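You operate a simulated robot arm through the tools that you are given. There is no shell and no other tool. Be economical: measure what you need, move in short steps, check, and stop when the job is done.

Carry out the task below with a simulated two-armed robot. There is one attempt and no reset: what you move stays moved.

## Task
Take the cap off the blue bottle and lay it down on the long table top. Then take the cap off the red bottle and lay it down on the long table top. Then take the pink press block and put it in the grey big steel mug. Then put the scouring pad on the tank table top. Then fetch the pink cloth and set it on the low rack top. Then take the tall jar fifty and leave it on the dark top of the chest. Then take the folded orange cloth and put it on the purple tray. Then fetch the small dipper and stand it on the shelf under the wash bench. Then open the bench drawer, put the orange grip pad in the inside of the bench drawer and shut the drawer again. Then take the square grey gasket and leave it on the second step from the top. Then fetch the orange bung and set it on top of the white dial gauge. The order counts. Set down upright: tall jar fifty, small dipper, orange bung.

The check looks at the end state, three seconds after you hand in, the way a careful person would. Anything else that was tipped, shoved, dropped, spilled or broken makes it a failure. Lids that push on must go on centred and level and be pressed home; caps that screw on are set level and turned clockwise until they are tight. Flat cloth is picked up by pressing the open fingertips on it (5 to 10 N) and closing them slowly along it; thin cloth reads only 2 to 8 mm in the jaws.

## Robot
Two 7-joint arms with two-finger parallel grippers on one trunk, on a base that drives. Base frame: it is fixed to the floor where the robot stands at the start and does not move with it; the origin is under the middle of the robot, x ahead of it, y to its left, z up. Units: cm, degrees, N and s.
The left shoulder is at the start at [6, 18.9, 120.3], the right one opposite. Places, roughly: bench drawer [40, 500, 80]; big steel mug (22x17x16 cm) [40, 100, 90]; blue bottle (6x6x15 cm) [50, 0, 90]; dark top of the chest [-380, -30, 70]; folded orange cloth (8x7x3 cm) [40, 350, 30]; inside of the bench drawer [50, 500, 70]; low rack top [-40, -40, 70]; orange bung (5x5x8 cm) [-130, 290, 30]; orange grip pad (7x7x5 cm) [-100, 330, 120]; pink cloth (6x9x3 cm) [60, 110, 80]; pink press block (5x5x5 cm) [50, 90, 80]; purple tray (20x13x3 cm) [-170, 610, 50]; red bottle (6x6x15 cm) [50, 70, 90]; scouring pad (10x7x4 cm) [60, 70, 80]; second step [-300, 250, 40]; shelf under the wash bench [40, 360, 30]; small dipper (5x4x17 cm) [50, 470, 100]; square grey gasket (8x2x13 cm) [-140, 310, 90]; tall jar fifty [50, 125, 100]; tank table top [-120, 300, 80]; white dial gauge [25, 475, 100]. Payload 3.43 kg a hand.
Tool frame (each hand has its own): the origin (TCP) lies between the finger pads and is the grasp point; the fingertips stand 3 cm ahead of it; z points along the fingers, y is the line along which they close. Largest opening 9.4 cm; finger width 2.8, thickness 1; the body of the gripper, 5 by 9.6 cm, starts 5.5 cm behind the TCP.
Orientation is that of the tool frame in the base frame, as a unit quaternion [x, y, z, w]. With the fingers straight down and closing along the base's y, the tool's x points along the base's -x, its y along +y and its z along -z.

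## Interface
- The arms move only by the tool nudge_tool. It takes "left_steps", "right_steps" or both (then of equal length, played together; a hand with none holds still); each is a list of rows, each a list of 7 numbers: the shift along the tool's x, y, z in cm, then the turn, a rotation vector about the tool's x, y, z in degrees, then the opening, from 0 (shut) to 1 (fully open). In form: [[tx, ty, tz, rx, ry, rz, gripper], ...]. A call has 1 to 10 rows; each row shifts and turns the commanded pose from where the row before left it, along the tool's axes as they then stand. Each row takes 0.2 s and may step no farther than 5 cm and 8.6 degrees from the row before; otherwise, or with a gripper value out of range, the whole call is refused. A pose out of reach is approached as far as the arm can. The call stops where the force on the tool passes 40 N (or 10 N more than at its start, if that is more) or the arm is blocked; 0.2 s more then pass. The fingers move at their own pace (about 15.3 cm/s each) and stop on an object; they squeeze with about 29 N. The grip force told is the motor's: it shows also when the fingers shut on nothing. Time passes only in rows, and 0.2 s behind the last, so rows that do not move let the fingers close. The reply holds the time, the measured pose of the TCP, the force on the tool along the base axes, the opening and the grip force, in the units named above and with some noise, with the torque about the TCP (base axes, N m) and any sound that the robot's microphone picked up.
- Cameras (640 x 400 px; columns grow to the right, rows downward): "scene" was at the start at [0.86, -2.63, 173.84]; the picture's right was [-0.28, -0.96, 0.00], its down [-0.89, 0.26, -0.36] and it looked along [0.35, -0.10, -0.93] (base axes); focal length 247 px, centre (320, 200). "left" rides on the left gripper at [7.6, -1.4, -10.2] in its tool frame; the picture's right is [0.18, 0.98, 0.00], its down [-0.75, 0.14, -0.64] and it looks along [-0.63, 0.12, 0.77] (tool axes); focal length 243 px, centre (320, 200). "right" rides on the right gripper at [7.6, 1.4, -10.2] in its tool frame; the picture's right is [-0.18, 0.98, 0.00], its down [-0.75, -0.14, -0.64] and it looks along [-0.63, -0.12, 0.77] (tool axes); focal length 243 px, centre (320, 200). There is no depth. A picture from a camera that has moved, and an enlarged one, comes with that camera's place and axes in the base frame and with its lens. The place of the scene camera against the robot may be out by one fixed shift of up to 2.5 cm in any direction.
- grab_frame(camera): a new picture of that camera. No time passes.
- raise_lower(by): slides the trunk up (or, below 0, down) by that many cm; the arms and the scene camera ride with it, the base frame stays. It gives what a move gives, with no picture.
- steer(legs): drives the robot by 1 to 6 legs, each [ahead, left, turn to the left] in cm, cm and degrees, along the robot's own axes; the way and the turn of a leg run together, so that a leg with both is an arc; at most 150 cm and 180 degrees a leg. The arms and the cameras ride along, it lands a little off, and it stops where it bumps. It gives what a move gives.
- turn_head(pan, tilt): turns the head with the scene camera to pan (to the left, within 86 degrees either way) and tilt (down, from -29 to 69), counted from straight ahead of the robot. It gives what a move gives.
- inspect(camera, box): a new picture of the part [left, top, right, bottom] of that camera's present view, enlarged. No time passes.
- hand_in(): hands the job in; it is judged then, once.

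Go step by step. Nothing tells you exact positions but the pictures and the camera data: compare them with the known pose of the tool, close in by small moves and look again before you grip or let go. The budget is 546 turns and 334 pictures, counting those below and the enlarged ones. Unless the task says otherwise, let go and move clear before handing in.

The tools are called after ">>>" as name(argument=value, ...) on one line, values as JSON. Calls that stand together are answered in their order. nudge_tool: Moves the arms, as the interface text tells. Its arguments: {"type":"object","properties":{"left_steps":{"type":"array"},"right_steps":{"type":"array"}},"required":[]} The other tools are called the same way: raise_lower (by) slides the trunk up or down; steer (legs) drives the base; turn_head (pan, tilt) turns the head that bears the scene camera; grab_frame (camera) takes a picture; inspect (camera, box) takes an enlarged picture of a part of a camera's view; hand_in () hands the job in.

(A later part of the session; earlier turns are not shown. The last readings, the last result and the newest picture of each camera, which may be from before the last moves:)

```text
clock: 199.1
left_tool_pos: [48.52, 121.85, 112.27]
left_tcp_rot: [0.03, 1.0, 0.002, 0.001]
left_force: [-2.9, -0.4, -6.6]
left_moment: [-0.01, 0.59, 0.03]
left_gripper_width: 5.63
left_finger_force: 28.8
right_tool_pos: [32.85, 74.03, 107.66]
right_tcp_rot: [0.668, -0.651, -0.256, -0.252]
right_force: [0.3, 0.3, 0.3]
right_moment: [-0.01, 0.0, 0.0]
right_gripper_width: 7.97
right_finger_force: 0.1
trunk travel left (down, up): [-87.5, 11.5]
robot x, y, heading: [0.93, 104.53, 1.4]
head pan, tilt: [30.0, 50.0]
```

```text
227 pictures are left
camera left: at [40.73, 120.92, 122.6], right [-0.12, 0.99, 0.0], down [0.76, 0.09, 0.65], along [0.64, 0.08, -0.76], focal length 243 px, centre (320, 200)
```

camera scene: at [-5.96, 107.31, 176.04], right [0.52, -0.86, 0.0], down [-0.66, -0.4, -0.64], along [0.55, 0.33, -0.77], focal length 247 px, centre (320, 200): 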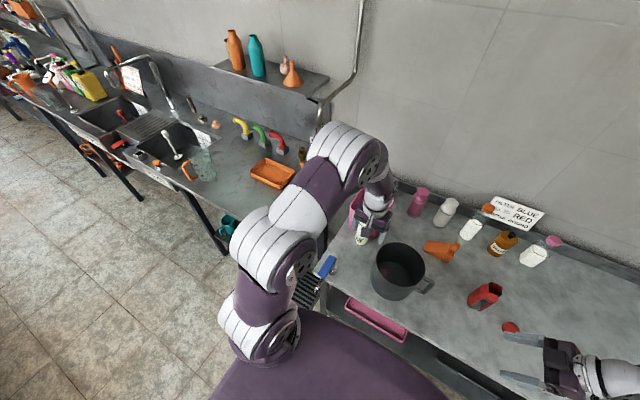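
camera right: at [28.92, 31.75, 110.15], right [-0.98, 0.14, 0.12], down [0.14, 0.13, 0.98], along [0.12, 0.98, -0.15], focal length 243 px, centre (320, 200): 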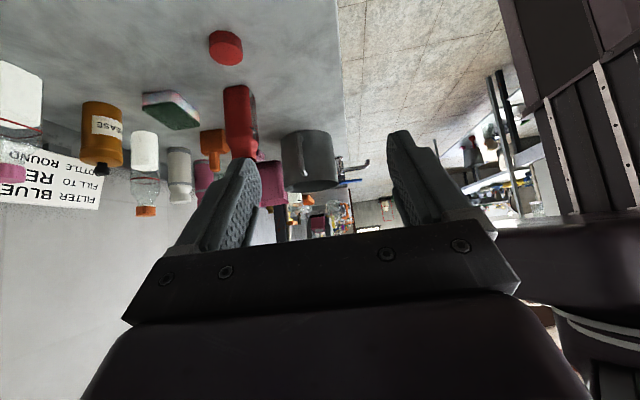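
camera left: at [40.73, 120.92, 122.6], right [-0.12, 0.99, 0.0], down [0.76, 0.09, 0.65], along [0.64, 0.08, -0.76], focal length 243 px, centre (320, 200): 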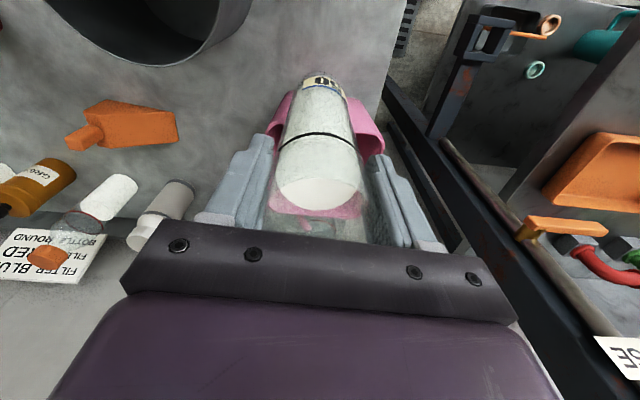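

>>> nudge_tool(left_steps=[[0.5, 0, 0, 0, 0, 0, 0], [0.8, 0, 0, 0, 0, 0, 0], [0.8, 0, 0, 0, 0, 0, 0]])

>>> grab_frame(camera="left")

>>> inspect(camera="scene", box=[300, 120, 480, 300])

```text
clock: 199.9
left_tool_pos: [46.42, 121.93, 112.5]
left_tcp_rot: [0.03, 1.0, 0.001, 0.003]
left_force: [-0.7, -0.4, -3.9]
left_moment: [-0.01, 0.09, 0.03]
left_gripper_width: 5.64
left_finger_force: 29.0
right_tool_pos: [32.97, 74.05, 107.75]
right_tcp_rot: [0.668, -0.651, -0.256, -0.252]
right_force: [1.0, -0.7, 0.2]
right_moment: [0.01, 0.03, 0.02]
right_gripper_width: 7.98
right_finger_force: 0.1
trunk travel left (down, up): [-87.5, 11.5]
robot x, y, heading: [1.08, 104.59, 1.2]
head pan, tilt: [30.0, 50.0]
```

```text
226 pictures are left
camera left: at [38.61, 120.92, 122.7], right [-0.12, 0.99, 0.0], down [0.76, 0.09, 0.65], along [0.64, 0.08, -0.76], focal length 243 px, centre (320, 200)
```

left: 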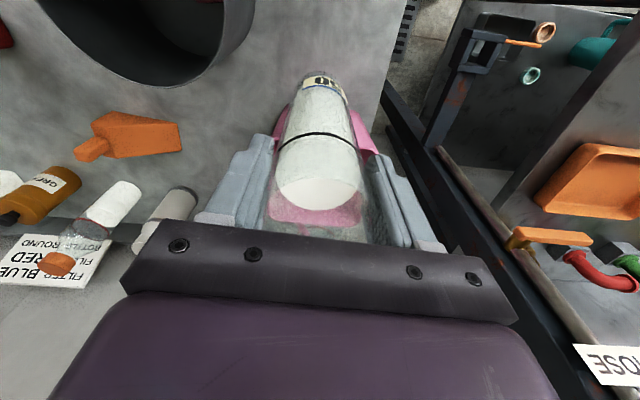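

```text
2.22 times, centred on (390, 210) of scene
camera zoom: at [2.99, 107.53, 176.03], right [0.52, -0.85, 0.0], down [-0.65, -0.4, -0.64], along [0.55, 0.33, -0.77], focal length 549 px, centre (164, 178)
```

zoom: 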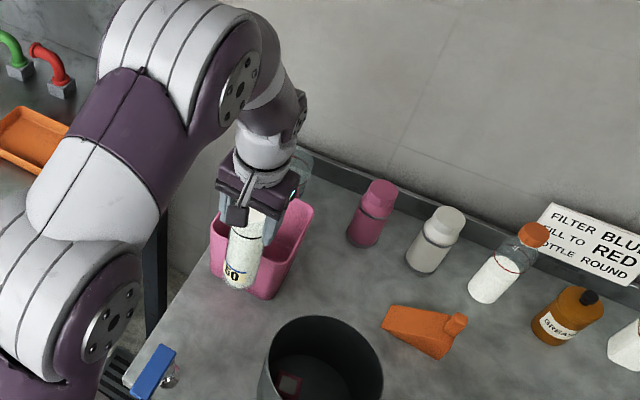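

>>> steer(legs=[[-42, 0, 0], [0, -65, 0]])

>>> turn_head(pan=-86, tilt=25)

>>> grab_frame(camera="left")

>>> grab_frame(camera="scene")

```text
clock: 205.7
left_tool_pos: [6.64, 55.82, 112.53]
left_tcp_rot: [0.028, 1.0, 0.003, 0.004]
left_force: [-0.4, -0.7, -5.5]
left_moment: [0.01, 0.04, -0.04]
left_gripper_width: 5.66
left_finger_force: 28.7
right_tool_pos: [-6.72, 7.91, 107.71]
right_tcp_rot: [0.67, -0.65, -0.257, -0.25]
right_force: [0.4, -0.3, -0.2]
right_moment: [0.0, 0.01, -0.03]
right_gripper_width: 7.99
right_finger_force: 0.0
trunk travel left (down, up): [-87.5, 11.5]
robot x, y, heading: [-38.68, 37.73, 1.2]
head pan, tilt: [30.0, 50.0]
```

```text
clock: 207.6
left_tool_pos: [6.61, 55.72, 112.49]
left_tcp_rot: [0.028, 1.0, 0.002, 0.003]
left_force: [-0.1, 0.1, -4.9]
left_moment: [0.01, 0.04, 0.01]
left_gripper_width: 5.64
left_finger_force: 28.6
right_tool_pos: [-6.56, 7.77, 107.64]
right_tcp_rot: [0.669, -0.651, -0.257, -0.252]
right_force: [0.6, 0.6, -0.4]
right_moment: [0.02, -0.01, 0.02]
right_gripper_width: 7.97
right_finger_force: 0.1
trunk travel left (down, up): [-87.5, 11.5]
robot x, y, heading: [-38.95, 38.13, 1.6]
head pan, tilt: [-85.9, 25.0]
```

```text
224 pictures are left
camera left: at [-1.16, 54.71, 122.69], right [-0.13, 0.99, 0.0], down [0.76, 0.1, 0.65], along [0.64, 0.09, -0.76], focal length 243 px, centre (320, 200)
```

left: 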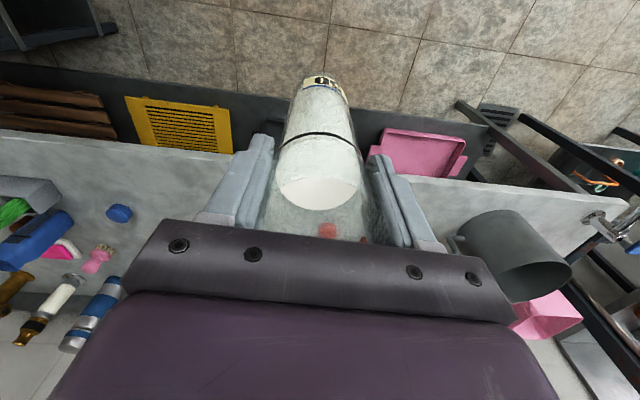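

```text
223 pictures are left
camera scene: at [-42.34, 27.92, 179.78], right [-1.0, -0.1, 0.0], down [-0.04, 0.42, -0.91], along [0.09, -0.9, -0.42], focal length 247 px, centre (320, 200)
```

scene: 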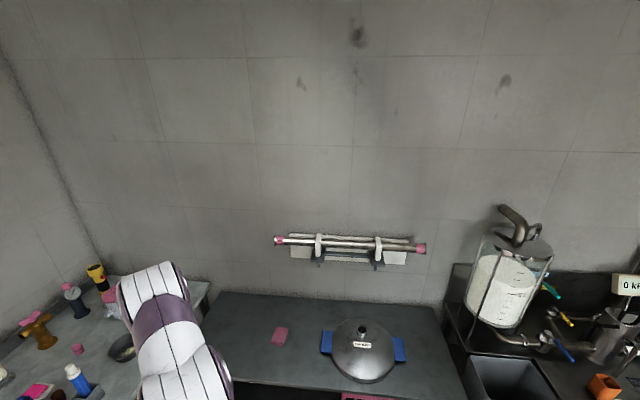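

>>> steer(legs=[[0, 0, -90]])

>>> turn_head(pan=-80, tilt=20)

>>> grab_frame(camera="scene")

```text
clock: 211.8
left_tool_pos: [-20.7, -6.86, 112.48]
left_tcp_rot: [0.721, 0.693, 0.0, 0.002]
left_force: [-0.5, 0.2, -4.5]
left_moment: [0.08, -0.02, -0.02]
left_gripper_width: 5.63
left_finger_force: 28.5
right_tool_pos: [-68.8, 5.56, 107.67]
right_tcp_rot: [-0.022, 0.933, 0.008, 0.36]
right_force: [-0.7, -0.1, 0.3]
right_moment: [0.02, 0.0, -0.02]
right_gripper_width: 7.98
right_finger_force: 0.0
trunk travel left (down, up): [-87.5, 11.5]
robot x, y, heading: [-38.84, 38.0, -87.5]
head pan, tilt: [-85.9, 25.0]
```

```text
clock: 212.5
left_tool_pos: [-20.77, -6.85, 112.5]
left_tcp_rot: [0.721, 0.693, 0.0, 0.003]
left_force: [0.1, 0.6, -5.4]
left_moment: [0.08, 0.01, -0.02]
left_gripper_width: 5.67
left_finger_force: 28.7
right_tool_pos: [-68.86, 5.65, 107.64]
right_tcp_rot: [-0.021, 0.932, 0.007, 0.361]
right_force: [-0.4, -0.3, 0.2]
right_moment: [0.0, 0.02, -0.01]
right_gripper_width: 7.98
right_finger_force: 0.1
trunk travel left (down, up): [-87.5, 11.5]
robot x, y, heading: [-39.02, 38.0, -87.6]
head pan, tilt: [-80.0, 20.0]
```

```text
222 pictures are left
camera scene: at [-46.68, 41.14, 180.59], right [-0.22, 0.98, 0.0], down [0.33, 0.07, -0.94], along [-0.92, -0.2, -0.34], focal length 247 px, centre (320, 200)
```

scene: 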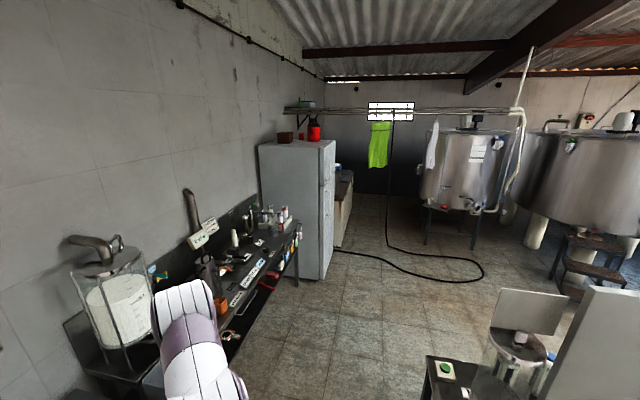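

>>> steer(legs=[[0, 0, -92], [0, 8, 0]])

>>> turn_head(pan=0, tilt=25)

>>> grab_frame(camera="scene")

```text
clock: 217.4
left_tool_pos: [-84.54, 14.33, 112.64]
left_tcp_rot: [0.999, -0.039, -0.003, 0.003]
left_force: [0.3, -0.1, -4.9]
left_moment: [0.02, -0.05, 0.04]
left_gripper_width: 5.66
left_finger_force: 29.0
right_tool_pos: [-70.27, 61.78, 107.6]
right_tcp_rot: [0.656, 0.664, -0.254, 0.254]
right_force: [-0.1, 0.0, -0.7]
right_moment: [0.01, 0.01, 0.0]
right_gripper_width: 8.0
right_finger_force: 0.0
trunk travel left (down, up): [-87.5, 11.5]
robot x, y, heading: [-38.58, 30.28, -179.7]
head pan, tilt: [-80.0, 20.0]
```

```text
clock: 219.0
left_tool_pos: [-84.49, 13.95, 112.52]
left_tcp_rot: [0.999, -0.038, -0.003, 0.002]
left_force: [0.3, -0.2, -5.4]
left_moment: [-0.01, -0.05, -0.01]
left_gripper_width: 5.62
left_finger_force: 29.1
right_tool_pos: [-70.37, 61.75, 107.71]
right_tcp_rot: [0.657, 0.663, -0.254, 0.254]
right_force: [-0.6, 0.4, 0.1]
right_moment: [0.01, -0.05, 0.02]
right_gripper_width: 8.01
right_finger_force: 0.0
trunk travel left (down, up): [-87.5, 11.5]
robot x, y, heading: [-38.67, 30.2, -179.6]
head pan, tilt: [0.0, 25.0]
```

```text
221 pictures are left
camera scene: at [-40.59, 29.35, 179.78], right [-0.01, 1.0, 0.0], down [0.42, 0.0, -0.91], along [-0.91, -0.01, -0.42], focal length 247 px, centre (320, 200)
```

scene: 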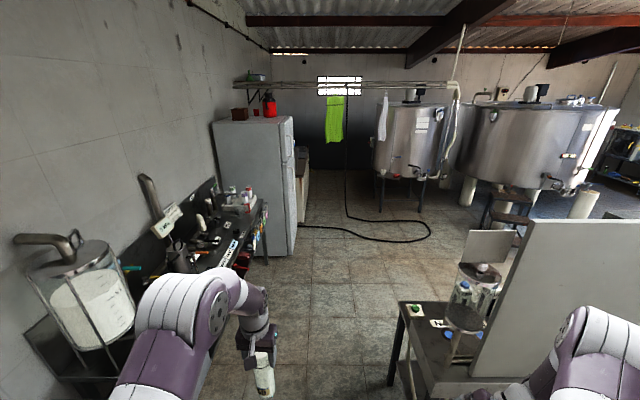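

>>> steer(legs=[[0, 6, 0], [75, 0, 0]])

>>> grab_frame(camera="scene")

```text
clock: 223.6
left_tool_pos: [-160.16, 7.99, 112.5]
left_tcp_rot: [0.999, -0.04, -0.003, 0.001]
left_force: [-0.1, -0.4, -6.0]
left_moment: [0.0, -0.05, -0.05]
left_gripper_width: 5.66
left_finger_force: 28.7
right_tool_pos: [-145.96, 55.56, 107.74]
right_tcp_rot: [0.658, 0.662, -0.254, 0.254]
right_force: [-0.1, -0.8, -0.4]
right_moment: [-0.02, 0.03, -0.01]
right_gripper_width: 8.0
right_finger_force: 0.1
trunk travel left (down, up): [-87.5, 11.5]
robot x, y, heading: [-114.29, 24.23, -179.6]
head pan, tilt: [0.0, 25.0]
```

```text
220 pictures are left
camera scene: at [-116.23, 23.18, 179.78], right [0.0, 1.0, 0.0], down [0.42, 0.0, -0.91], along [-0.91, 0.0, -0.42], focal length 247 px, centre (320, 200)
```

scene: 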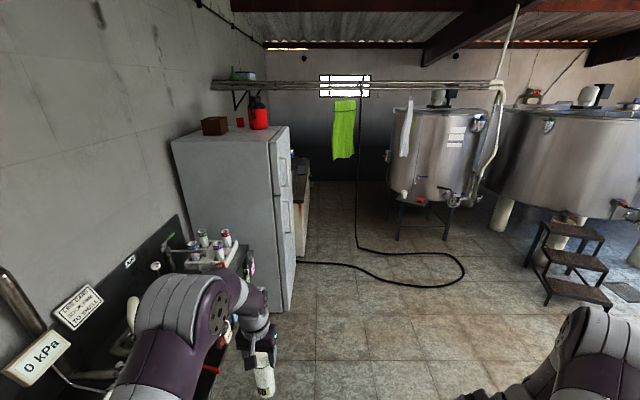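

>>> steer(legs=[[55, 0, 0], [0, -22, 0], [85, 0, 0]])

>>> turn_head(pan=35, tilt=35)

>>> grab_frame(camera="scene")

```text
clock: 232.3
left_tool_pos: [-303.01, 30.88, 112.32]
left_tcp_rot: [0.999, -0.042, -0.002, 0.002]
left_force: [0.2, 1.2, -6.3]
left_moment: [-0.04, -0.06, -0.01]
left_gripper_width: 5.64
left_finger_force: 28.7
right_tool_pos: [-288.48, 78.45, 107.57]
right_tcp_rot: [0.66, 0.66, -0.255, 0.253]
right_force: [-0.1, 0.1, 0.0]
right_moment: [-0.01, 0.0, -0.04]
right_gripper_width: 7.98
right_finger_force: 0.0
trunk travel left (down, up): [-87.5, 11.5]
robot x, y, heading: [-257.2, 46.58, 180.0]
head pan, tilt: [0.0, 25.0]
```

```text
clock: 233.3
left_tool_pos: [-303.19, 30.94, 112.45]
left_tcp_rot: [0.999, -0.042, -0.003, 0.002]
left_force: [-0.5, -0.3, -5.8]
left_moment: [0.02, -0.04, -0.03]
left_gripper_width: 5.64
left_finger_force: 28.8
right_tool_pos: [-288.46, 78.34, 107.71]
right_tcp_rot: [0.66, 0.66, -0.255, 0.252]
right_force: [-0.2, -0.7, -1.1]
right_moment: [0.0, 0.03, -0.02]
right_gripper_width: 8.02
right_finger_force: 0.1
trunk travel left (down, up): [-87.5, 11.5]
robot x, y, heading: [-257.33, 46.69, 179.8]
head pan, tilt: [35.0, 35.0]
```

```text
219 pictures are left
camera scene: at [-257.05, 40.79, 178.21], right [-0.57, 0.82, 0.0], down [0.47, 0.33, -0.82], along [-0.67, -0.47, -0.57], focal length 247 px, centre (320, 200)
```

scene: 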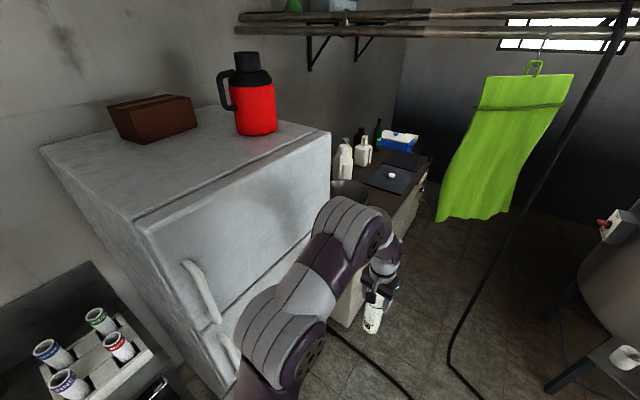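

>>> turn_head(pan=-10, tilt=50)

>>> grab_frame(camera="scene")

>>> grab_frame(camera="right")

```text
clock: 234.4
left_tool_pos: [-303.23, 30.81, 112.52]
left_tcp_rot: [0.999, -0.042, -0.003, 0.002]
left_force: [-0.4, 0.5, -4.7]
left_moment: [0.02, -0.04, -0.01]
left_gripper_width: 5.65
left_finger_force: 28.7
right_tool_pos: [-288.46, 78.4, 107.68]
right_tcp_rot: [0.66, 0.66, -0.255, 0.253]
right_force: [-0.7, 1.3, 0.9]
right_moment: [0.06, 0.01, 0.02]
right_gripper_width: 8.01
right_finger_force: 0.0
trunk travel left (down, up): [-87.5, 11.5]
robot x, y, heading: [-257.05, 47.15, 180.0]
head pan, tilt: [-10.0, 50.0]
```

```text
218 pictures are left
camera scene: at [-257.43, 47.16, 176.03], right [0.18, 0.98, 0.0], down [0.75, -0.13, -0.64], along [-0.63, 0.11, -0.77], focal length 247 px, centre (320, 200)
```

scene: 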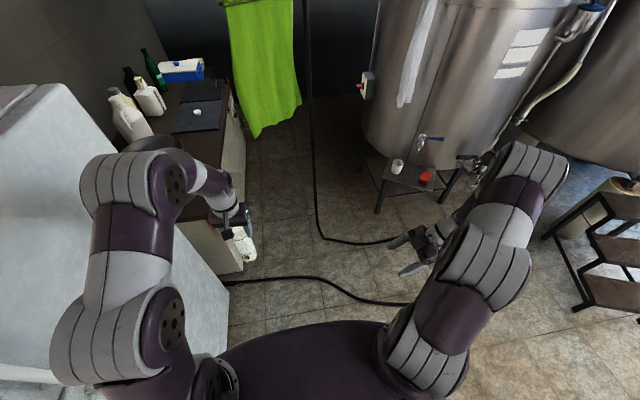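

```text
217 pictures are left
camera right: at [-287.13, 90.99, 110.15], right [0.98, -0.14, 0.12], down [-0.14, -0.13, 0.98], along [-0.12, -0.98, -0.15], focal length 243 px, centre (320, 200)
```

right: 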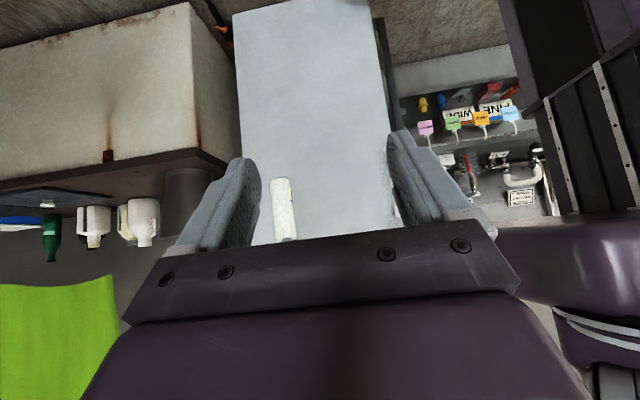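

>>> inspect(camera="right", box=[0, 90, 260, 270])

>>> inspect(camera="scene", box=[70, 20, 330, 200])

```text
2.22 times, centred on (130, 180) of right
camera zoom: at [-287.13, 90.99, 110.15], right [0.98, -0.14, 0.12], down [-0.14, -0.13, 0.98], along [-0.12, -0.98, -0.15], focal length 539 px, centre (742, 244)
```

zoom: 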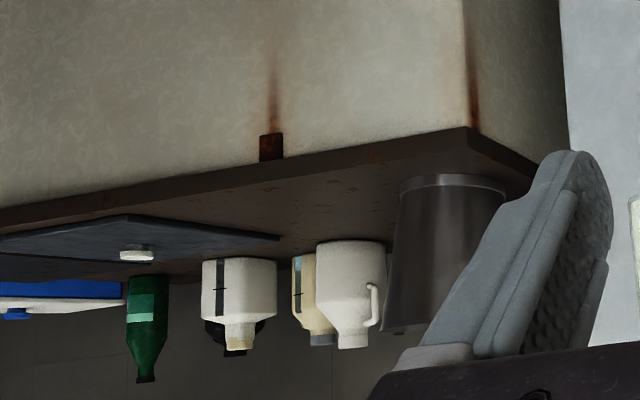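

```text
2.22 times, centred on (200, 110) of scene
camera zoom: at [-257.43, 47.16, 176.03], right [0.18, 0.98, 0.0], down [0.75, -0.13, -0.64], along [-0.63, 0.11, -0.77], focal length 549 px, centre (587, 400)
```

zoom: 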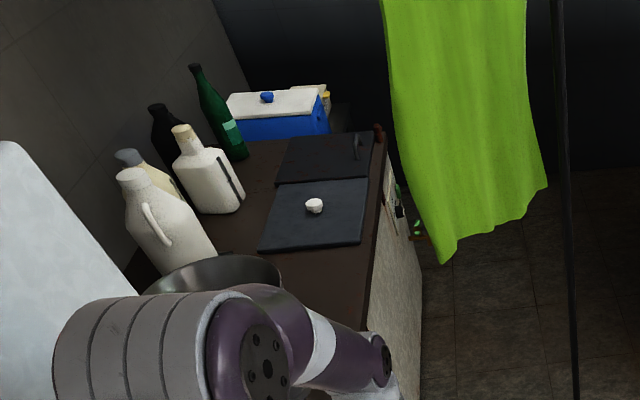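

>>> steer(legs=[[28, 4, 0]])

>>> nudge_tool(left_steps=[[0, 2, 0, 0, 0, 0, 0], [0, 3, 0, 0, 0, 0, 0], [0, 3, 0, 0, 0, 0, 0], [0, 3, 0, 0, 0, 0, 0], [0, 3, 0, 0, 0, 0, 0], [0, 2, 0, 0, 0, 0, 0]])

>>> turn_head(pan=25, tilt=45)

>>> grab_frame(camera="scene")

>>> grab_frame(camera="left")

```text
clock: 236.4
left_tool_pos: [-331.0, 27.41, 112.63]
left_tcp_rot: [0.999, -0.047, -0.003, 0.001]
left_force: [0.1, -0.7, -6.0]
left_moment: [0.04, -0.03, 0.01]
left_gripper_width: 5.63
left_finger_force: 28.8
right_tool_pos: [-315.8, 74.68, 107.65]
right_tcp_rot: [0.662, 0.658, -0.256, 0.252]
right_force: [-0.6, -0.2, -0.6]
right_moment: [0.0, 0.0, -0.01]
right_gripper_width: 7.98
right_finger_force: 0.1
trunk travel left (down, up): [-87.5, 11.5]
robot x, y, heading: [-285.05, 43.09, 179.4]
head pan, tilt: [-10.0, 50.0]
```

```text
clock: 237.8
left_tool_pos: [-332.55, 11.5, 112.61]
left_tcp_rot: [0.999, -0.047, -0.003, 0.0]
left_force: [0.4, -0.5, -5.3]
left_moment: [-0.04, -0.06, 0.0]
left_gripper_width: 5.63
left_finger_force: 29.7
right_tool_pos: [-316.01, 74.75, 107.64]
right_tcp_rot: [0.663, 0.657, -0.256, 0.251]
right_force: [-0.8, -0.3, 0.9]
right_moment: [0.02, 0.07, -0.01]
right_gripper_width: 8.0
right_finger_force: 0.1
trunk travel left (down, up): [-87.5, 11.5]
robot x, y, heading: [-285.09, 43.11, 179.4]
head pan, tilt: [-10.0, 50.0]
```

```text
clock: 238.8
left_tool_pos: [-332.46, 11.55, 112.61]
left_tcp_rot: [0.999, -0.048, -0.001, 0.001]
left_force: [0.4, 0.3, -4.5]
left_moment: [0.01, -0.03, 0.01]
left_gripper_width: 5.6
left_finger_force: 28.8
right_tool_pos: [-316.0, 74.72, 107.66]
right_tcp_rot: [0.662, 0.657, -0.256, 0.252]
right_force: [0.3, 0.0, 0.6]
right_moment: [-0.01, 0.01, -0.01]
right_gripper_width: 8.02
right_finger_force: 0.1
trunk travel left (down, up): [-87.5, 11.5]
robot x, y, heading: [-285.2, 43.08, 179.3]
head pan, tilt: [25.0, 45.0]
```

```text
214 pictures are left
camera scene: at [-284.98, 38.48, 176.72], right [-0.41, 0.91, 0.0], down [0.64, 0.29, -0.71], along [-0.64, -0.29, -0.71], focal length 247 px, centre (320, 200)
```

scene: 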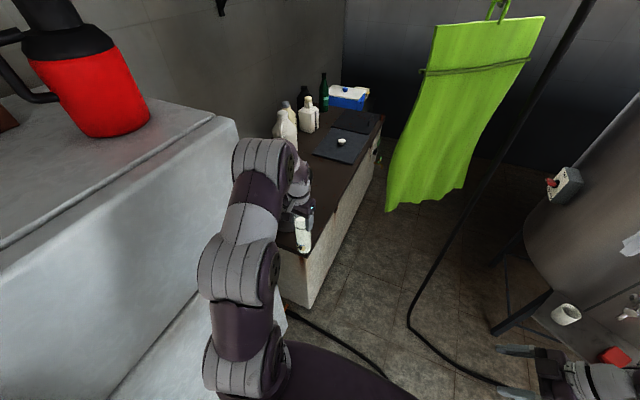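

```text
213 pictures are left
camera left: at [-324.84, 12.31, 122.85], right [0.09, -1.0, 0.0], down [-0.76, -0.07, 0.65], along [-0.64, -0.06, -0.76], focal length 243 px, centre (320, 200)
```

left: 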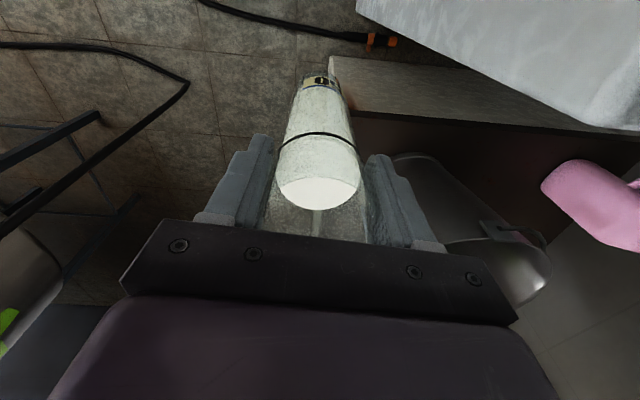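

>>> steer(legs=[[17, 0, 0]])

>>> nudge_tool(left_steps=[[0, 2, 0, 0, 0, 0, 0], [0, 3, 0, 0, 0, 0, 0], [0, 3, 0, 0, 0, 0, 0], [0, 2, 0, 0, 0, 0, 0]])

>>> grab_frame(camera="left")

>>> grab_frame(camera="scene")

```text
clock: 240.3
left_tool_pos: [-349.18, 11.7, 112.75]
left_tcp_rot: [0.999, -0.046, -0.004, 0.002]
left_force: [0.7, 0.5, -5.0]
left_moment: [0.0, -0.04, -0.03]
left_gripper_width: 5.64
left_finger_force: 28.9
right_tool_pos: [-332.57, 74.82, 107.89]
right_tcp_rot: [0.662, 0.658, -0.257, 0.251]
right_force: [0.4, -0.1, -0.7]
right_moment: [0.02, 0.03, -0.02]
right_gripper_width: 7.99
right_finger_force: 0.0
trunk travel left (down, up): [-87.5, 11.5]
robot x, y, heading: [-301.61, 42.97, 179.4]
head pan, tilt: [25.0, 45.0]
```

```text
clock: 241.3
left_tool_pos: [-350.23, 1.56, 112.6]
left_tcp_rot: [0.999, -0.046, -0.002, 0.001]
left_force: [1.2, 1.8, -6.0]
left_moment: [0.3, -0.17, -0.07]
left_gripper_width: 5.65
left_finger_force: 29.0
right_tool_pos: [-332.69, 74.94, 107.68]
right_tcp_rot: [0.662, 0.658, -0.256, 0.251]
right_force: [0.1, 0.3, -0.2]
right_moment: [-0.01, 0.0, -0.02]
right_gripper_width: 8.0
right_finger_force: 0.0
trunk travel left (down, up): [-87.5, 11.5]
robot x, y, heading: [-301.9, 43.39, 179.4]
head pan, tilt: [25.0, 45.0]
```

```text
212 pictures are left
camera left: at [-342.5, 2.27, 122.79], right [0.09, -1.0, 0.0], down [-0.76, -0.07, 0.64], along [-0.64, -0.06, -0.76], focal length 243 px, centre (320, 200)
```

left: 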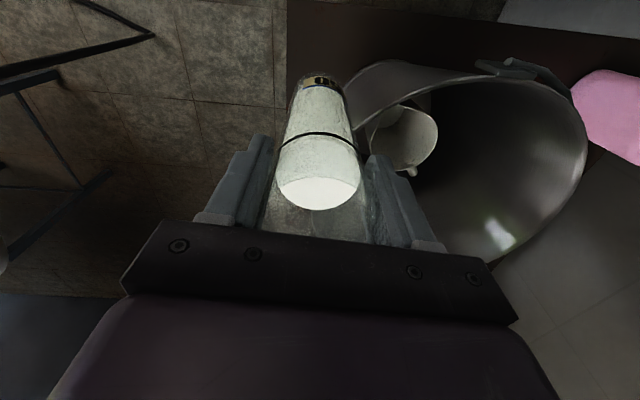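

```text
211 pictures are left
camera scene: at [-301.71, 38.64, 176.72], right [-0.41, 0.91, 0.0], down [0.64, 0.29, -0.71], along [-0.64, -0.29, -0.71], focal length 247 px, centre (320, 200)
```

scene: 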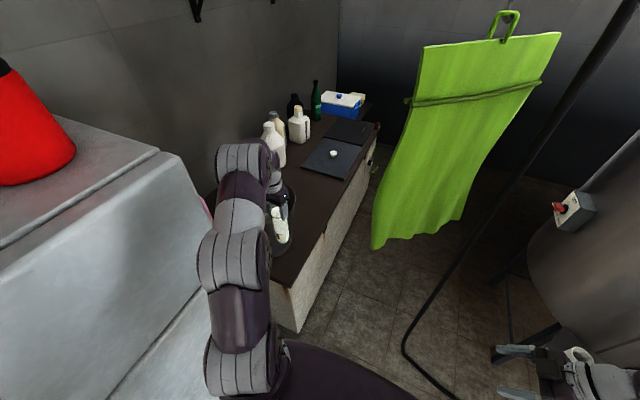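

>>> nudge_tool(left_steps=[[0, -1, 0, 0, 0, 0, 0], [0, -1, 0, 0, 0, 0, 0], [0, 0, 0, 0, 0, 0, 0]])

>>> inspect(camera="left", box=[240, 0, 640, 260])

```text
clock: 242.1
left_tool_pos: [-350.15, 3.29, 112.61]
left_tcp_rot: [0.999, -0.046, -0.002, 0.001]
left_force: [-0.6, 0.1, -4.8]
left_moment: [0.0, -0.02, 0.04]
left_gripper_width: 5.62
left_finger_force: 28.9
right_tool_pos: [-332.81, 74.8, 107.64]
right_tcp_rot: [0.662, 0.658, -0.255, 0.251]
right_force: [0.2, 0.5, 0.4]
right_moment: [0.0, 0.0, 0.01]
right_gripper_width: 7.99
right_finger_force: 0.0
trunk travel left (down, up): [-87.5, 11.5]
robot x, y, heading: [-301.78, 42.92, 179.3]
head pan, tilt: [25.0, 45.0]
```

```text
1.54 times, centred on (440, 130) of left
camera zoom: at [-342.42, 4.2, 122.87], right [0.09, -1.0, 0.0], down [-0.76, -0.07, 0.65], along [-0.64, -0.06, -0.76], focal length 373 px, centre (135, 308)
```

zoom: 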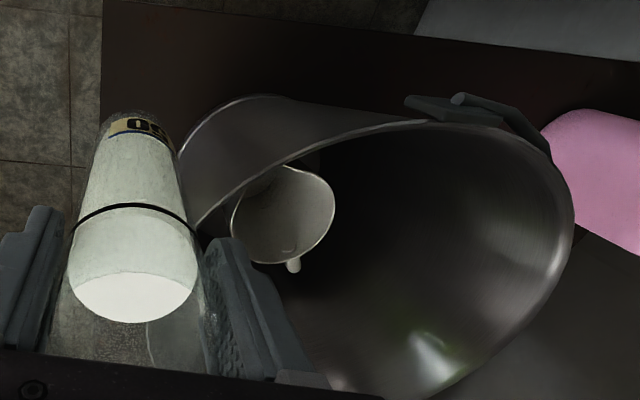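

>>> nudge_tool(left_steps=[[1.9, 0, 0, 0, 0, 0, 0], [1.85, 0.5, 0, 0, 0, 0, 0], [0, 0.96, 0, 0, 0, 0, 0], [0, 0, 2, 0, 0, 0, 0], [0, 0, 3, 0, 0, 0, 0], [0, 0, 3, 0, 0, 0, 0], [0, 0, 3, 0, 0, 0, 0]])

>>> grab_frame(camera="left")

```text
clock: 243.7
left_tool_pos: [-346.74, 1.89, 101.44]
left_tcp_rot: [0.999, -0.046, -0.002, 0.001]
left_force: [-0.1, 0.1, -6.1]
left_moment: [0.01, -0.04, -0.01]
left_gripper_width: 5.64
left_finger_force: 28.7
right_tool_pos: [-332.87, 74.86, 107.65]
right_tcp_rot: [0.663, 0.658, -0.255, 0.251]
right_force: [-0.3, 0.4, 0.5]
right_moment: [0.01, -0.02, 0.03]
right_gripper_width: 7.97
right_finger_force: 0.1
trunk travel left (down, up): [-87.5, 11.5]
robot x, y, heading: [-302.01, 43.43, 179.6]
head pan, tilt: [25.0, 45.0]
```

```text
209 pictures are left
camera left: at [-339.01, 2.6, 111.55], right [0.09, -1.0, 0.0], down [-0.76, -0.07, 0.65], along [-0.64, -0.06, -0.76], focal length 243 px, centre (320, 200)
```

left: 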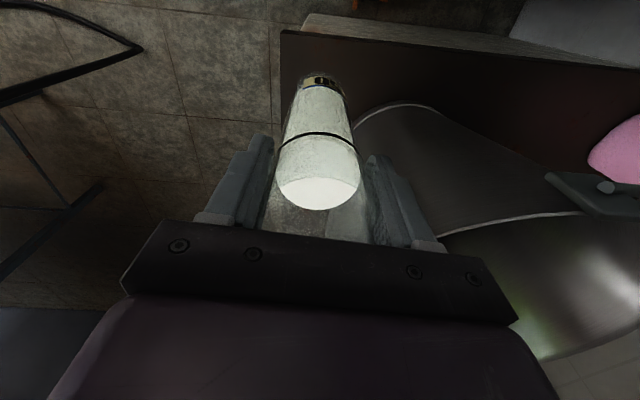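

>>> nudge_tool(left_steps=[[0, -1.3, 0, 0, 0, 0, 0], [-1.5, 0, 0, 0, 0, 0, 0], [-1.3, 0, 0, 0, 0, 0, 0], [0, 0, 2, 0, 0, 0, 0], [0, 0, 3, 0, 0, 0, 0]])

>>> grab_frame(camera="left")

```text
clock: 244.9
left_tool_pos: [-349.41, 3.39, 96.82]
left_tcp_rot: [0.999, -0.046, -0.001, 0.0]
left_force: [-0.2, -0.2, -5.2]
left_moment: [0.02, -0.03, -0.02]
left_gripper_width: 5.64
left_finger_force: 29.2
right_tool_pos: [-332.88, 74.81, 107.56]
right_tcp_rot: [0.662, 0.658, -0.255, 0.252]
right_force: [-0.9, 0.0, 0.1]
right_moment: [0.03, -0.01, 0.02]
right_gripper_width: 7.98
right_finger_force: 0.1
trunk travel left (down, up): [-87.5, 11.5]
robot x, y, heading: [-301.66, 43.29, 179.2]
head pan, tilt: [25.0, 45.0]
```

```text
208 pictures are left
camera left: at [-341.65, 4.15, 107.03], right [0.09, -1.0, 0.0], down [-0.76, -0.07, 0.64], along [-0.64, -0.06, -0.76], focal length 243 px, centre (320, 200)
```

left: 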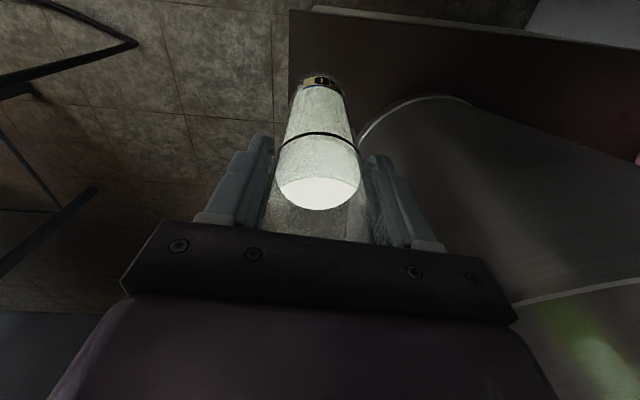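

>>> nudge_tool(left_steps=[[0, 0, 2, 0, 0, 0, 0], [0, 0, 2, 0, 0, 0, 0], [0, 0, 2, 0, 0, 0, 0], [0, 0, 1, 0, 0, 0, 0]])

>>> nudge_tool(left_steps=[[0, 0, 0.4, 0, 0, 0, 0], [0, 0, 0.3, 0, 0, 0, 0]])

```text
clock: 245.9
left_tool_pos: [-349.1, 3.52, 89.74]
left_tcp_rot: [0.999, -0.046, -0.003, 0.001]
left_force: [-1.9, 5.1, 16.2]
left_moment: [0.94, 0.05, 0.13]
left_gripper_width: 5.63
left_finger_force: 28.7
right_tool_pos: [-332.77, 75.01, 107.75]
right_tcp_rot: [0.663, 0.658, -0.256, 0.251]
right_force: [0.4, -0.5, -0.5]
right_moment: [0.01, 0.02, 0.0]
right_gripper_width: 8.02
right_finger_force: 0.0
trunk travel left (down, up): [-87.5, 11.5]
robot x, y, heading: [-302.03, 43.27, 179.2]
head pan, tilt: [25.0, 45.0]
```

```text
clock: 246.5
left_tool_pos: [-349.17, 3.55, 89.05]
left_tcp_rot: [0.999, -0.045, -0.002, 0.003]
left_force: [-2.5, 2.2, 15.7]
left_moment: [0.38, -0.09, 0.06]
left_gripper_width: 5.65
left_finger_force: 28.3
right_tool_pos: [-332.76, 75.02, 107.69]
right_tcp_rot: [0.662, 0.658, -0.256, 0.252]
right_force: [-1.0, -1.0, -0.8]
right_moment: [0.03, 0.0, 0.01]
right_gripper_width: 7.96
right_finger_force: 0.1
trunk travel left (down, up): [-87.5, 11.5]
robot x, y, heading: [-301.99, 42.92, 179.5]
head pan, tilt: [25.0, 45.0]
```

>>> grab_frame(camera="left")

>>> grab_frame(camera="right")

>>> inspect(camera="scene", box=[180, 120, 360, 340])

```text
207 pictures are left
camera left: at [-341.37, 4.26, 99.21], right [0.09, -1.0, 0.0], down [-0.76, -0.07, 0.65], along [-0.64, -0.06, -0.76], focal length 243 px, centre (320, 200)
```

left: 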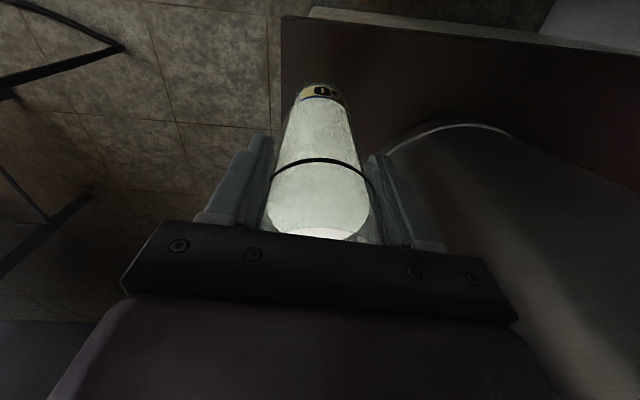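

```text
206 pictures are left
camera right: at [-331.26, 87.62, 110.13], right [0.98, -0.14, 0.12], down [-0.14, -0.13, 0.98], along [-0.13, -0.98, -0.14], focal length 243 px, centre (320, 200)
```

right: 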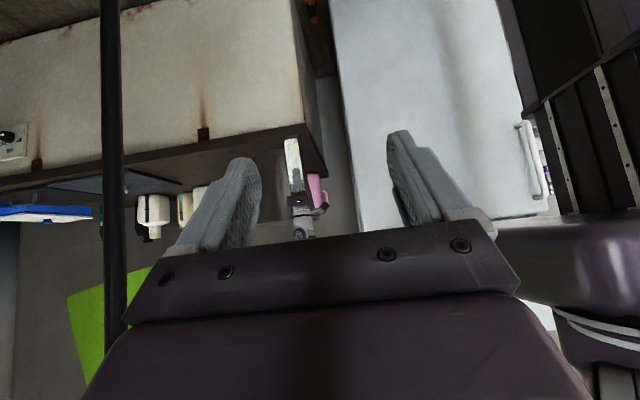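

```text
1.82 times, centred on (270, 230) of scene
camera zoom: at [-301.64, 38.9, 176.73], right [-0.41, 0.91, 0.0], down [0.64, 0.29, -0.71], along [-0.64, -0.29, -0.71], focal length 449 px, centre (411, 146)
```

zoom: 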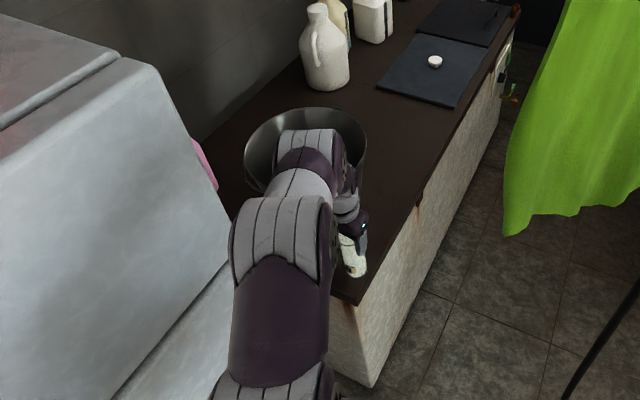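

>>> inspect(camera="right", box=[220, 90, 380, 250])

>>> inspect(camera="left", box=[250, 10, 430, 250])

```text
2.50 times, centred on (300, 170) of right
camera zoom: at [-331.26, 87.62, 110.13], right [0.98, -0.14, 0.12], down [-0.14, -0.13, 0.98], along [-0.13, -0.98, -0.14], focal length 606 px, centre (370, 275)
```

zoom: 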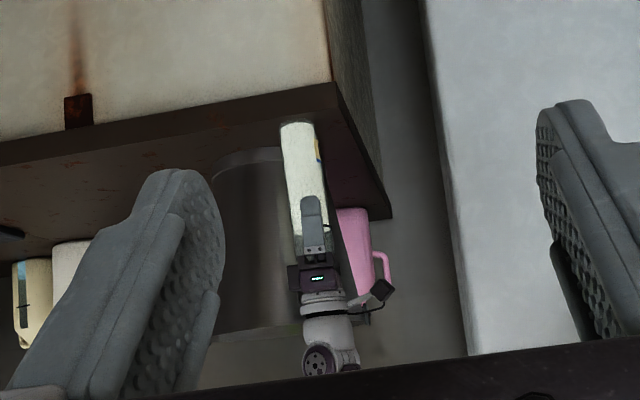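

```text
1.67 times, centred on (340, 130) of left
camera zoom: at [-341.37, 4.26, 99.21], right [0.09, -1.0, 0.0], down [-0.76, -0.07, 0.65], along [-0.64, -0.06, -0.76], focal length 404 px, centre (287, 317)
```

zoom: 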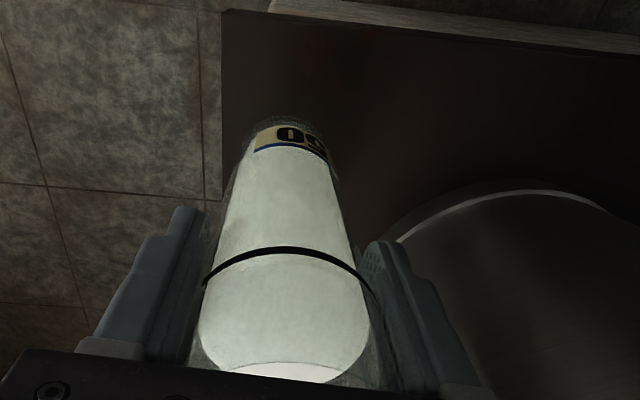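

>>> nudge_tool(left_steps=[[0, 0, -0.3, 0, 0, 0, 0], [0, 0, 0, 0, 0, 0, 0.55], [0, 0, 0, 0, 0, 0, 0.62], [0, 0, 0, 0, 0, 0, 0.68], [0, 0, 0, 0, 0, 0, 0.72]])

>>> inspect(camera="left", box=[220, 10, 430, 250])

```text
clock: 247.7
left_tool_pos: [-349.06, 3.4, 89.23]
left_tcp_rot: [0.999, -0.046, -0.003, 0.002]
left_force: [0.5, 0.1, -0.1]
left_moment: [-0.03, -0.01, -0.02]
left_gripper_width: 6.78
left_finger_force: 0.0
right_tool_pos: [-332.72, 74.91, 107.66]
right_tcp_rot: [0.662, 0.658, -0.256, 0.252]
right_force: [0.0, 0.0, -0.4]
right_moment: [0.01, 0.01, 0.04]
right_gripper_width: 7.98
right_finger_force: 0.1
trunk travel left (down, up): [-87.5, 11.5]
robot x, y, heading: [-301.56, 43.39, 179.3]
head pan, tilt: [25.0, 45.0]
```

```text
1.67 times, centred on (325, 130) of left
camera zoom: at [-341.41, 4.11, 99.46], right [0.09, -1.0, 0.0], down [-0.76, -0.07, 0.65], along [-0.64, -0.06, -0.76], focal length 404 px, centre (312, 317)
```

zoom: 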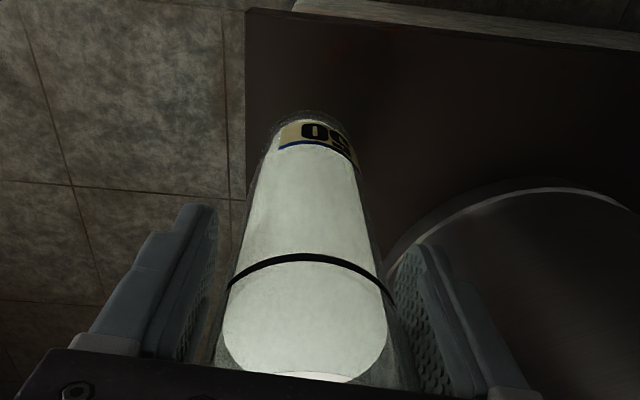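

>>> nudge_tool(left_steps=[[0, 0, 0, 0, 0, 0, 0.76], [0, 0, -1, 0, 0, 0, 0.76], [0, 0, -2, 0, 0, 0, 0.76], [0, 0, -3, 0, 0, 0, 0.76], [0, 0, -3, 0, 0, 0, 0.76], [0, 0, -4, 0, 0, 0, 0.76], [0, 0, -4, 0, 0, 0, 0.76], [0, 0, -4, 0, 0, 0, 0.76]])

>>> grab_frame(camera="left")

```text
clock: 249.5
left_tool_pos: [-349.05, 3.83, 110.17]
left_tcp_rot: [0.999, -0.046, -0.003, 0.002]
left_force: [0.2, 0.6, -0.3]
left_moment: [-0.02, 0.03, 0.02]
left_gripper_width: 7.13
left_finger_force: 0.1
right_tool_pos: [-332.73, 74.95, 107.57]
right_tcp_rot: [0.662, 0.657, -0.257, 0.252]
right_force: [0.3, 0.2, -1.0]
right_moment: [0.0, 0.01, -0.01]
right_gripper_width: 7.99
right_finger_force: 0.2
trunk travel left (down, up): [-87.5, 11.5]
robot x, y, heading: [-301.74, 43.41, 179.2]
head pan, tilt: [25.0, 45.0]
```

```text
201 pictures are left
camera left: at [-341.31, 4.58, 120.35], right [0.09, -1.0, 0.0], down [-0.76, -0.07, 0.65], along [-0.64, -0.06, -0.76], focal length 243 px, centre (320, 200)
```

left: 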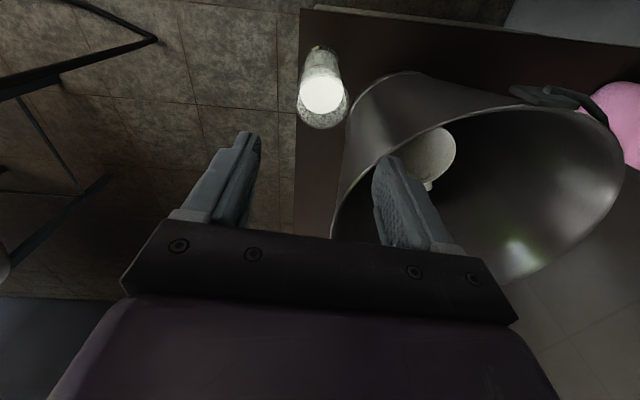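

>>> nudge_tool(left_steps=[[0, 0, -2, 0, 0, 0, 0.76], [2, -3, 0, 0, 0, 0, 0.76], [2, -4, 0, 0, 0, 0, 0.76], [2, -4, 0, 0, 0, 0, 0.76], [1, -4, 0, 0, 0, 0, 0.76]])

>>> steer(legs=[[-130, 0, 0], [0, 19, 0], [-130, 0, 0], [0, 0, -90]])

>>> turn_head(pan=-25, tilt=30)

>>> grab_frame(camera="scene")

```text
clock: 250.7
left_tool_pos: [-340.46, 17.89, 112.25]
left_tcp_rot: [0.999, -0.046, -0.003, 0.002]
left_force: [-0.2, 0.8, -0.9]
left_moment: [0.02, 0.03, -0.01]
left_gripper_width: 7.14
left_finger_force: 0.0
right_tool_pos: [-332.73, 75.11, 107.69]
right_tcp_rot: [0.662, 0.658, -0.256, 0.251]
right_force: [0.1, -0.7, 0.2]
right_moment: [0.0, 0.02, 0.0]
right_gripper_width: 8.01
right_finger_force: 0.1
trunk travel left (down, up): [-87.5, 11.5]
robot x, y, heading: [-301.56, 43.03, 179.4]
head pan, tilt: [25.0, 45.0]
```

```text
clock: 268.0
left_tool_pos: [-73.98, 62.92, 112.21]
left_tcp_rot: [-0.676, 0.737, 0.004, 0.001]
left_force: [-0.3, 0.3, -0.4]
left_moment: [-0.02, -0.01, 0.02]
left_gripper_width: 7.14
left_finger_force: 0.0
right_tool_pos: [-16.7, 55.35, 107.7]
right_tcp_rot: [0.933, -0.001, -0.36, -0.002]
right_force: [0.0, -0.7, 0.5]
right_moment: [0.0, -0.02, 0.01]
right_gripper_width: 7.97
right_finger_force: 0.0
trunk travel left (down, up): [-87.5, 11.5]
robot x, y, heading: [-48.24, 24.18, 90.0]
head pan, tilt: [25.0, 45.0]
```

```text
clock: 269.2
left_tool_pos: [-74.0, 62.83, 112.15]
left_tcp_rot: [-0.675, 0.737, 0.003, 0.001]
left_force: [-0.3, 0.3, -0.5]
left_moment: [-0.01, -0.01, -0.01]
left_gripper_width: 7.16
left_finger_force: 0.1
right_tool_pos: [-16.69, 55.45, 107.73]
right_tcp_rot: [0.933, -0.001, -0.359, -0.003]
right_force: [-0.5, 0.1, 0.5]
right_moment: [0.01, 0.02, -0.01]
right_gripper_width: 7.97
right_finger_force: 0.1
trunk travel left (down, up): [-87.5, 11.5]
robot x, y, heading: [-48.05, 24.21, 89.9]
head pan, tilt: [-25.0, 30.0]
```

```text
200 pictures are left
camera scene: at [-42.95, 25.38, 178.98], right [0.91, -0.43, 0.0], down [-0.21, -0.45, -0.87], along [0.37, 0.78, -0.5], focal length 247 px, centre (320, 200)
```

scene: 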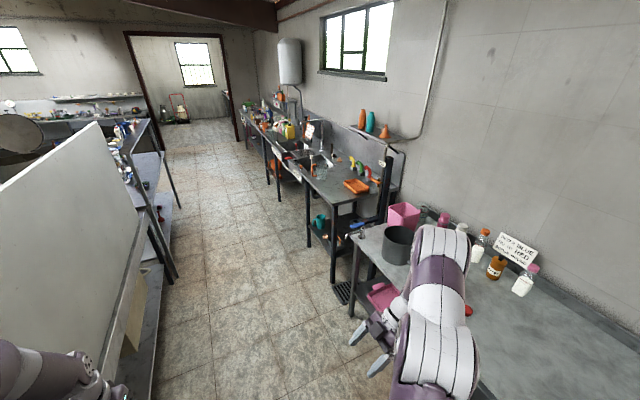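

>>> steer(legs=[[150, -5, 0], [150, 0, 0]])

>>> turn_head(pan=-70, tilt=50)

>>> grab_frame(camera="scene")

```text
refused: leg 1 is longer than a leg can be; nothing moved
```

```text
clock: 270.3
left_tool_pos: [-73.98, 62.9, 112.15]
left_tcp_rot: [-0.676, 0.737, 0.003, 0.001]
left_force: [0.0, -0.1, 0.7]
left_moment: [0.03, 0.0, 0.0]
left_gripper_width: 7.15
left_finger_force: 0.2
right_tool_pos: [-16.74, 55.33, 107.65]
right_tcp_rot: [0.933, 0.0, -0.359, -0.002]
right_force: [0.1, -1.1, -0.1]
right_moment: [0.01, -0.01, 0.0]
right_gripper_width: 7.97
right_finger_force: 0.1
trunk travel left (down, up): [-87.5, 11.5]
robot x, y, heading: [-48.25, 24.12, 89.7]
head pan, tilt: [-70.0, 50.0]
```

```text
199 pictures are left
camera scene: at [-39.56, 19.81, 176.04], right [0.34, -0.94, 0.0], down [-0.72, -0.26, -0.64], along [0.6, 0.22, -0.77], focal length 247 px, centre (320, 200)
```

scene: 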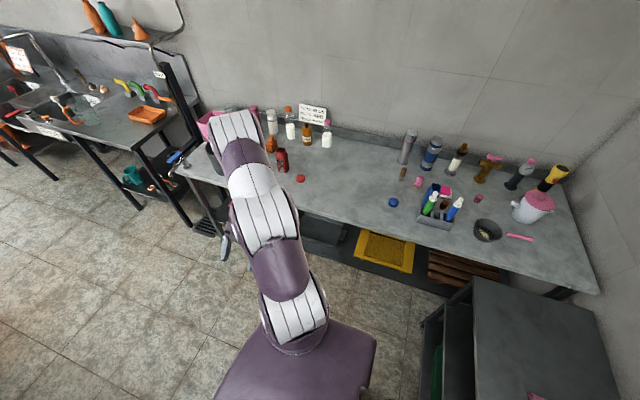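

>>> steer(legs=[[145, -5, 0], [145, 0, 0]])

>>> grab_frame(camera="scene")

```text
clock: 284.4
left_tool_pos: [-61.24, 356.0, 112.16]
left_tcp_rot: [-0.668, 0.744, 0.002, 0.0]
left_force: [0.7, -0.1, -0.4]
left_moment: [0.01, 0.01, 0.0]
left_gripper_width: 7.15
left_finger_force: 0.0
right_tool_pos: [-4.1, 347.43, 107.78]
right_tcp_rot: [0.933, -0.011, -0.359, -0.007]
right_force: [0.2, 0.4, -0.9]
right_moment: [0.0, 0.0, -0.01]
right_gripper_width: 8.0
right_finger_force: 0.1
trunk travel left (down, up): [-87.5, 11.5]
robot x, y, heading: [-36.53, 316.83, 88.6]
head pan, tilt: [-70.0, 50.0]
```

```text
198 pictures are left
camera scene: at [-27.52, 312.27, 176.03], right [0.32, -0.95, 0.0], down [-0.73, -0.24, -0.64], along [0.61, 0.21, -0.77], focal length 247 px, centre (320, 200)
```

scene: 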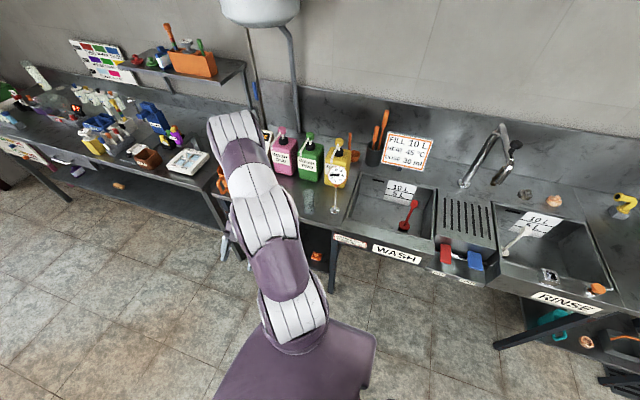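

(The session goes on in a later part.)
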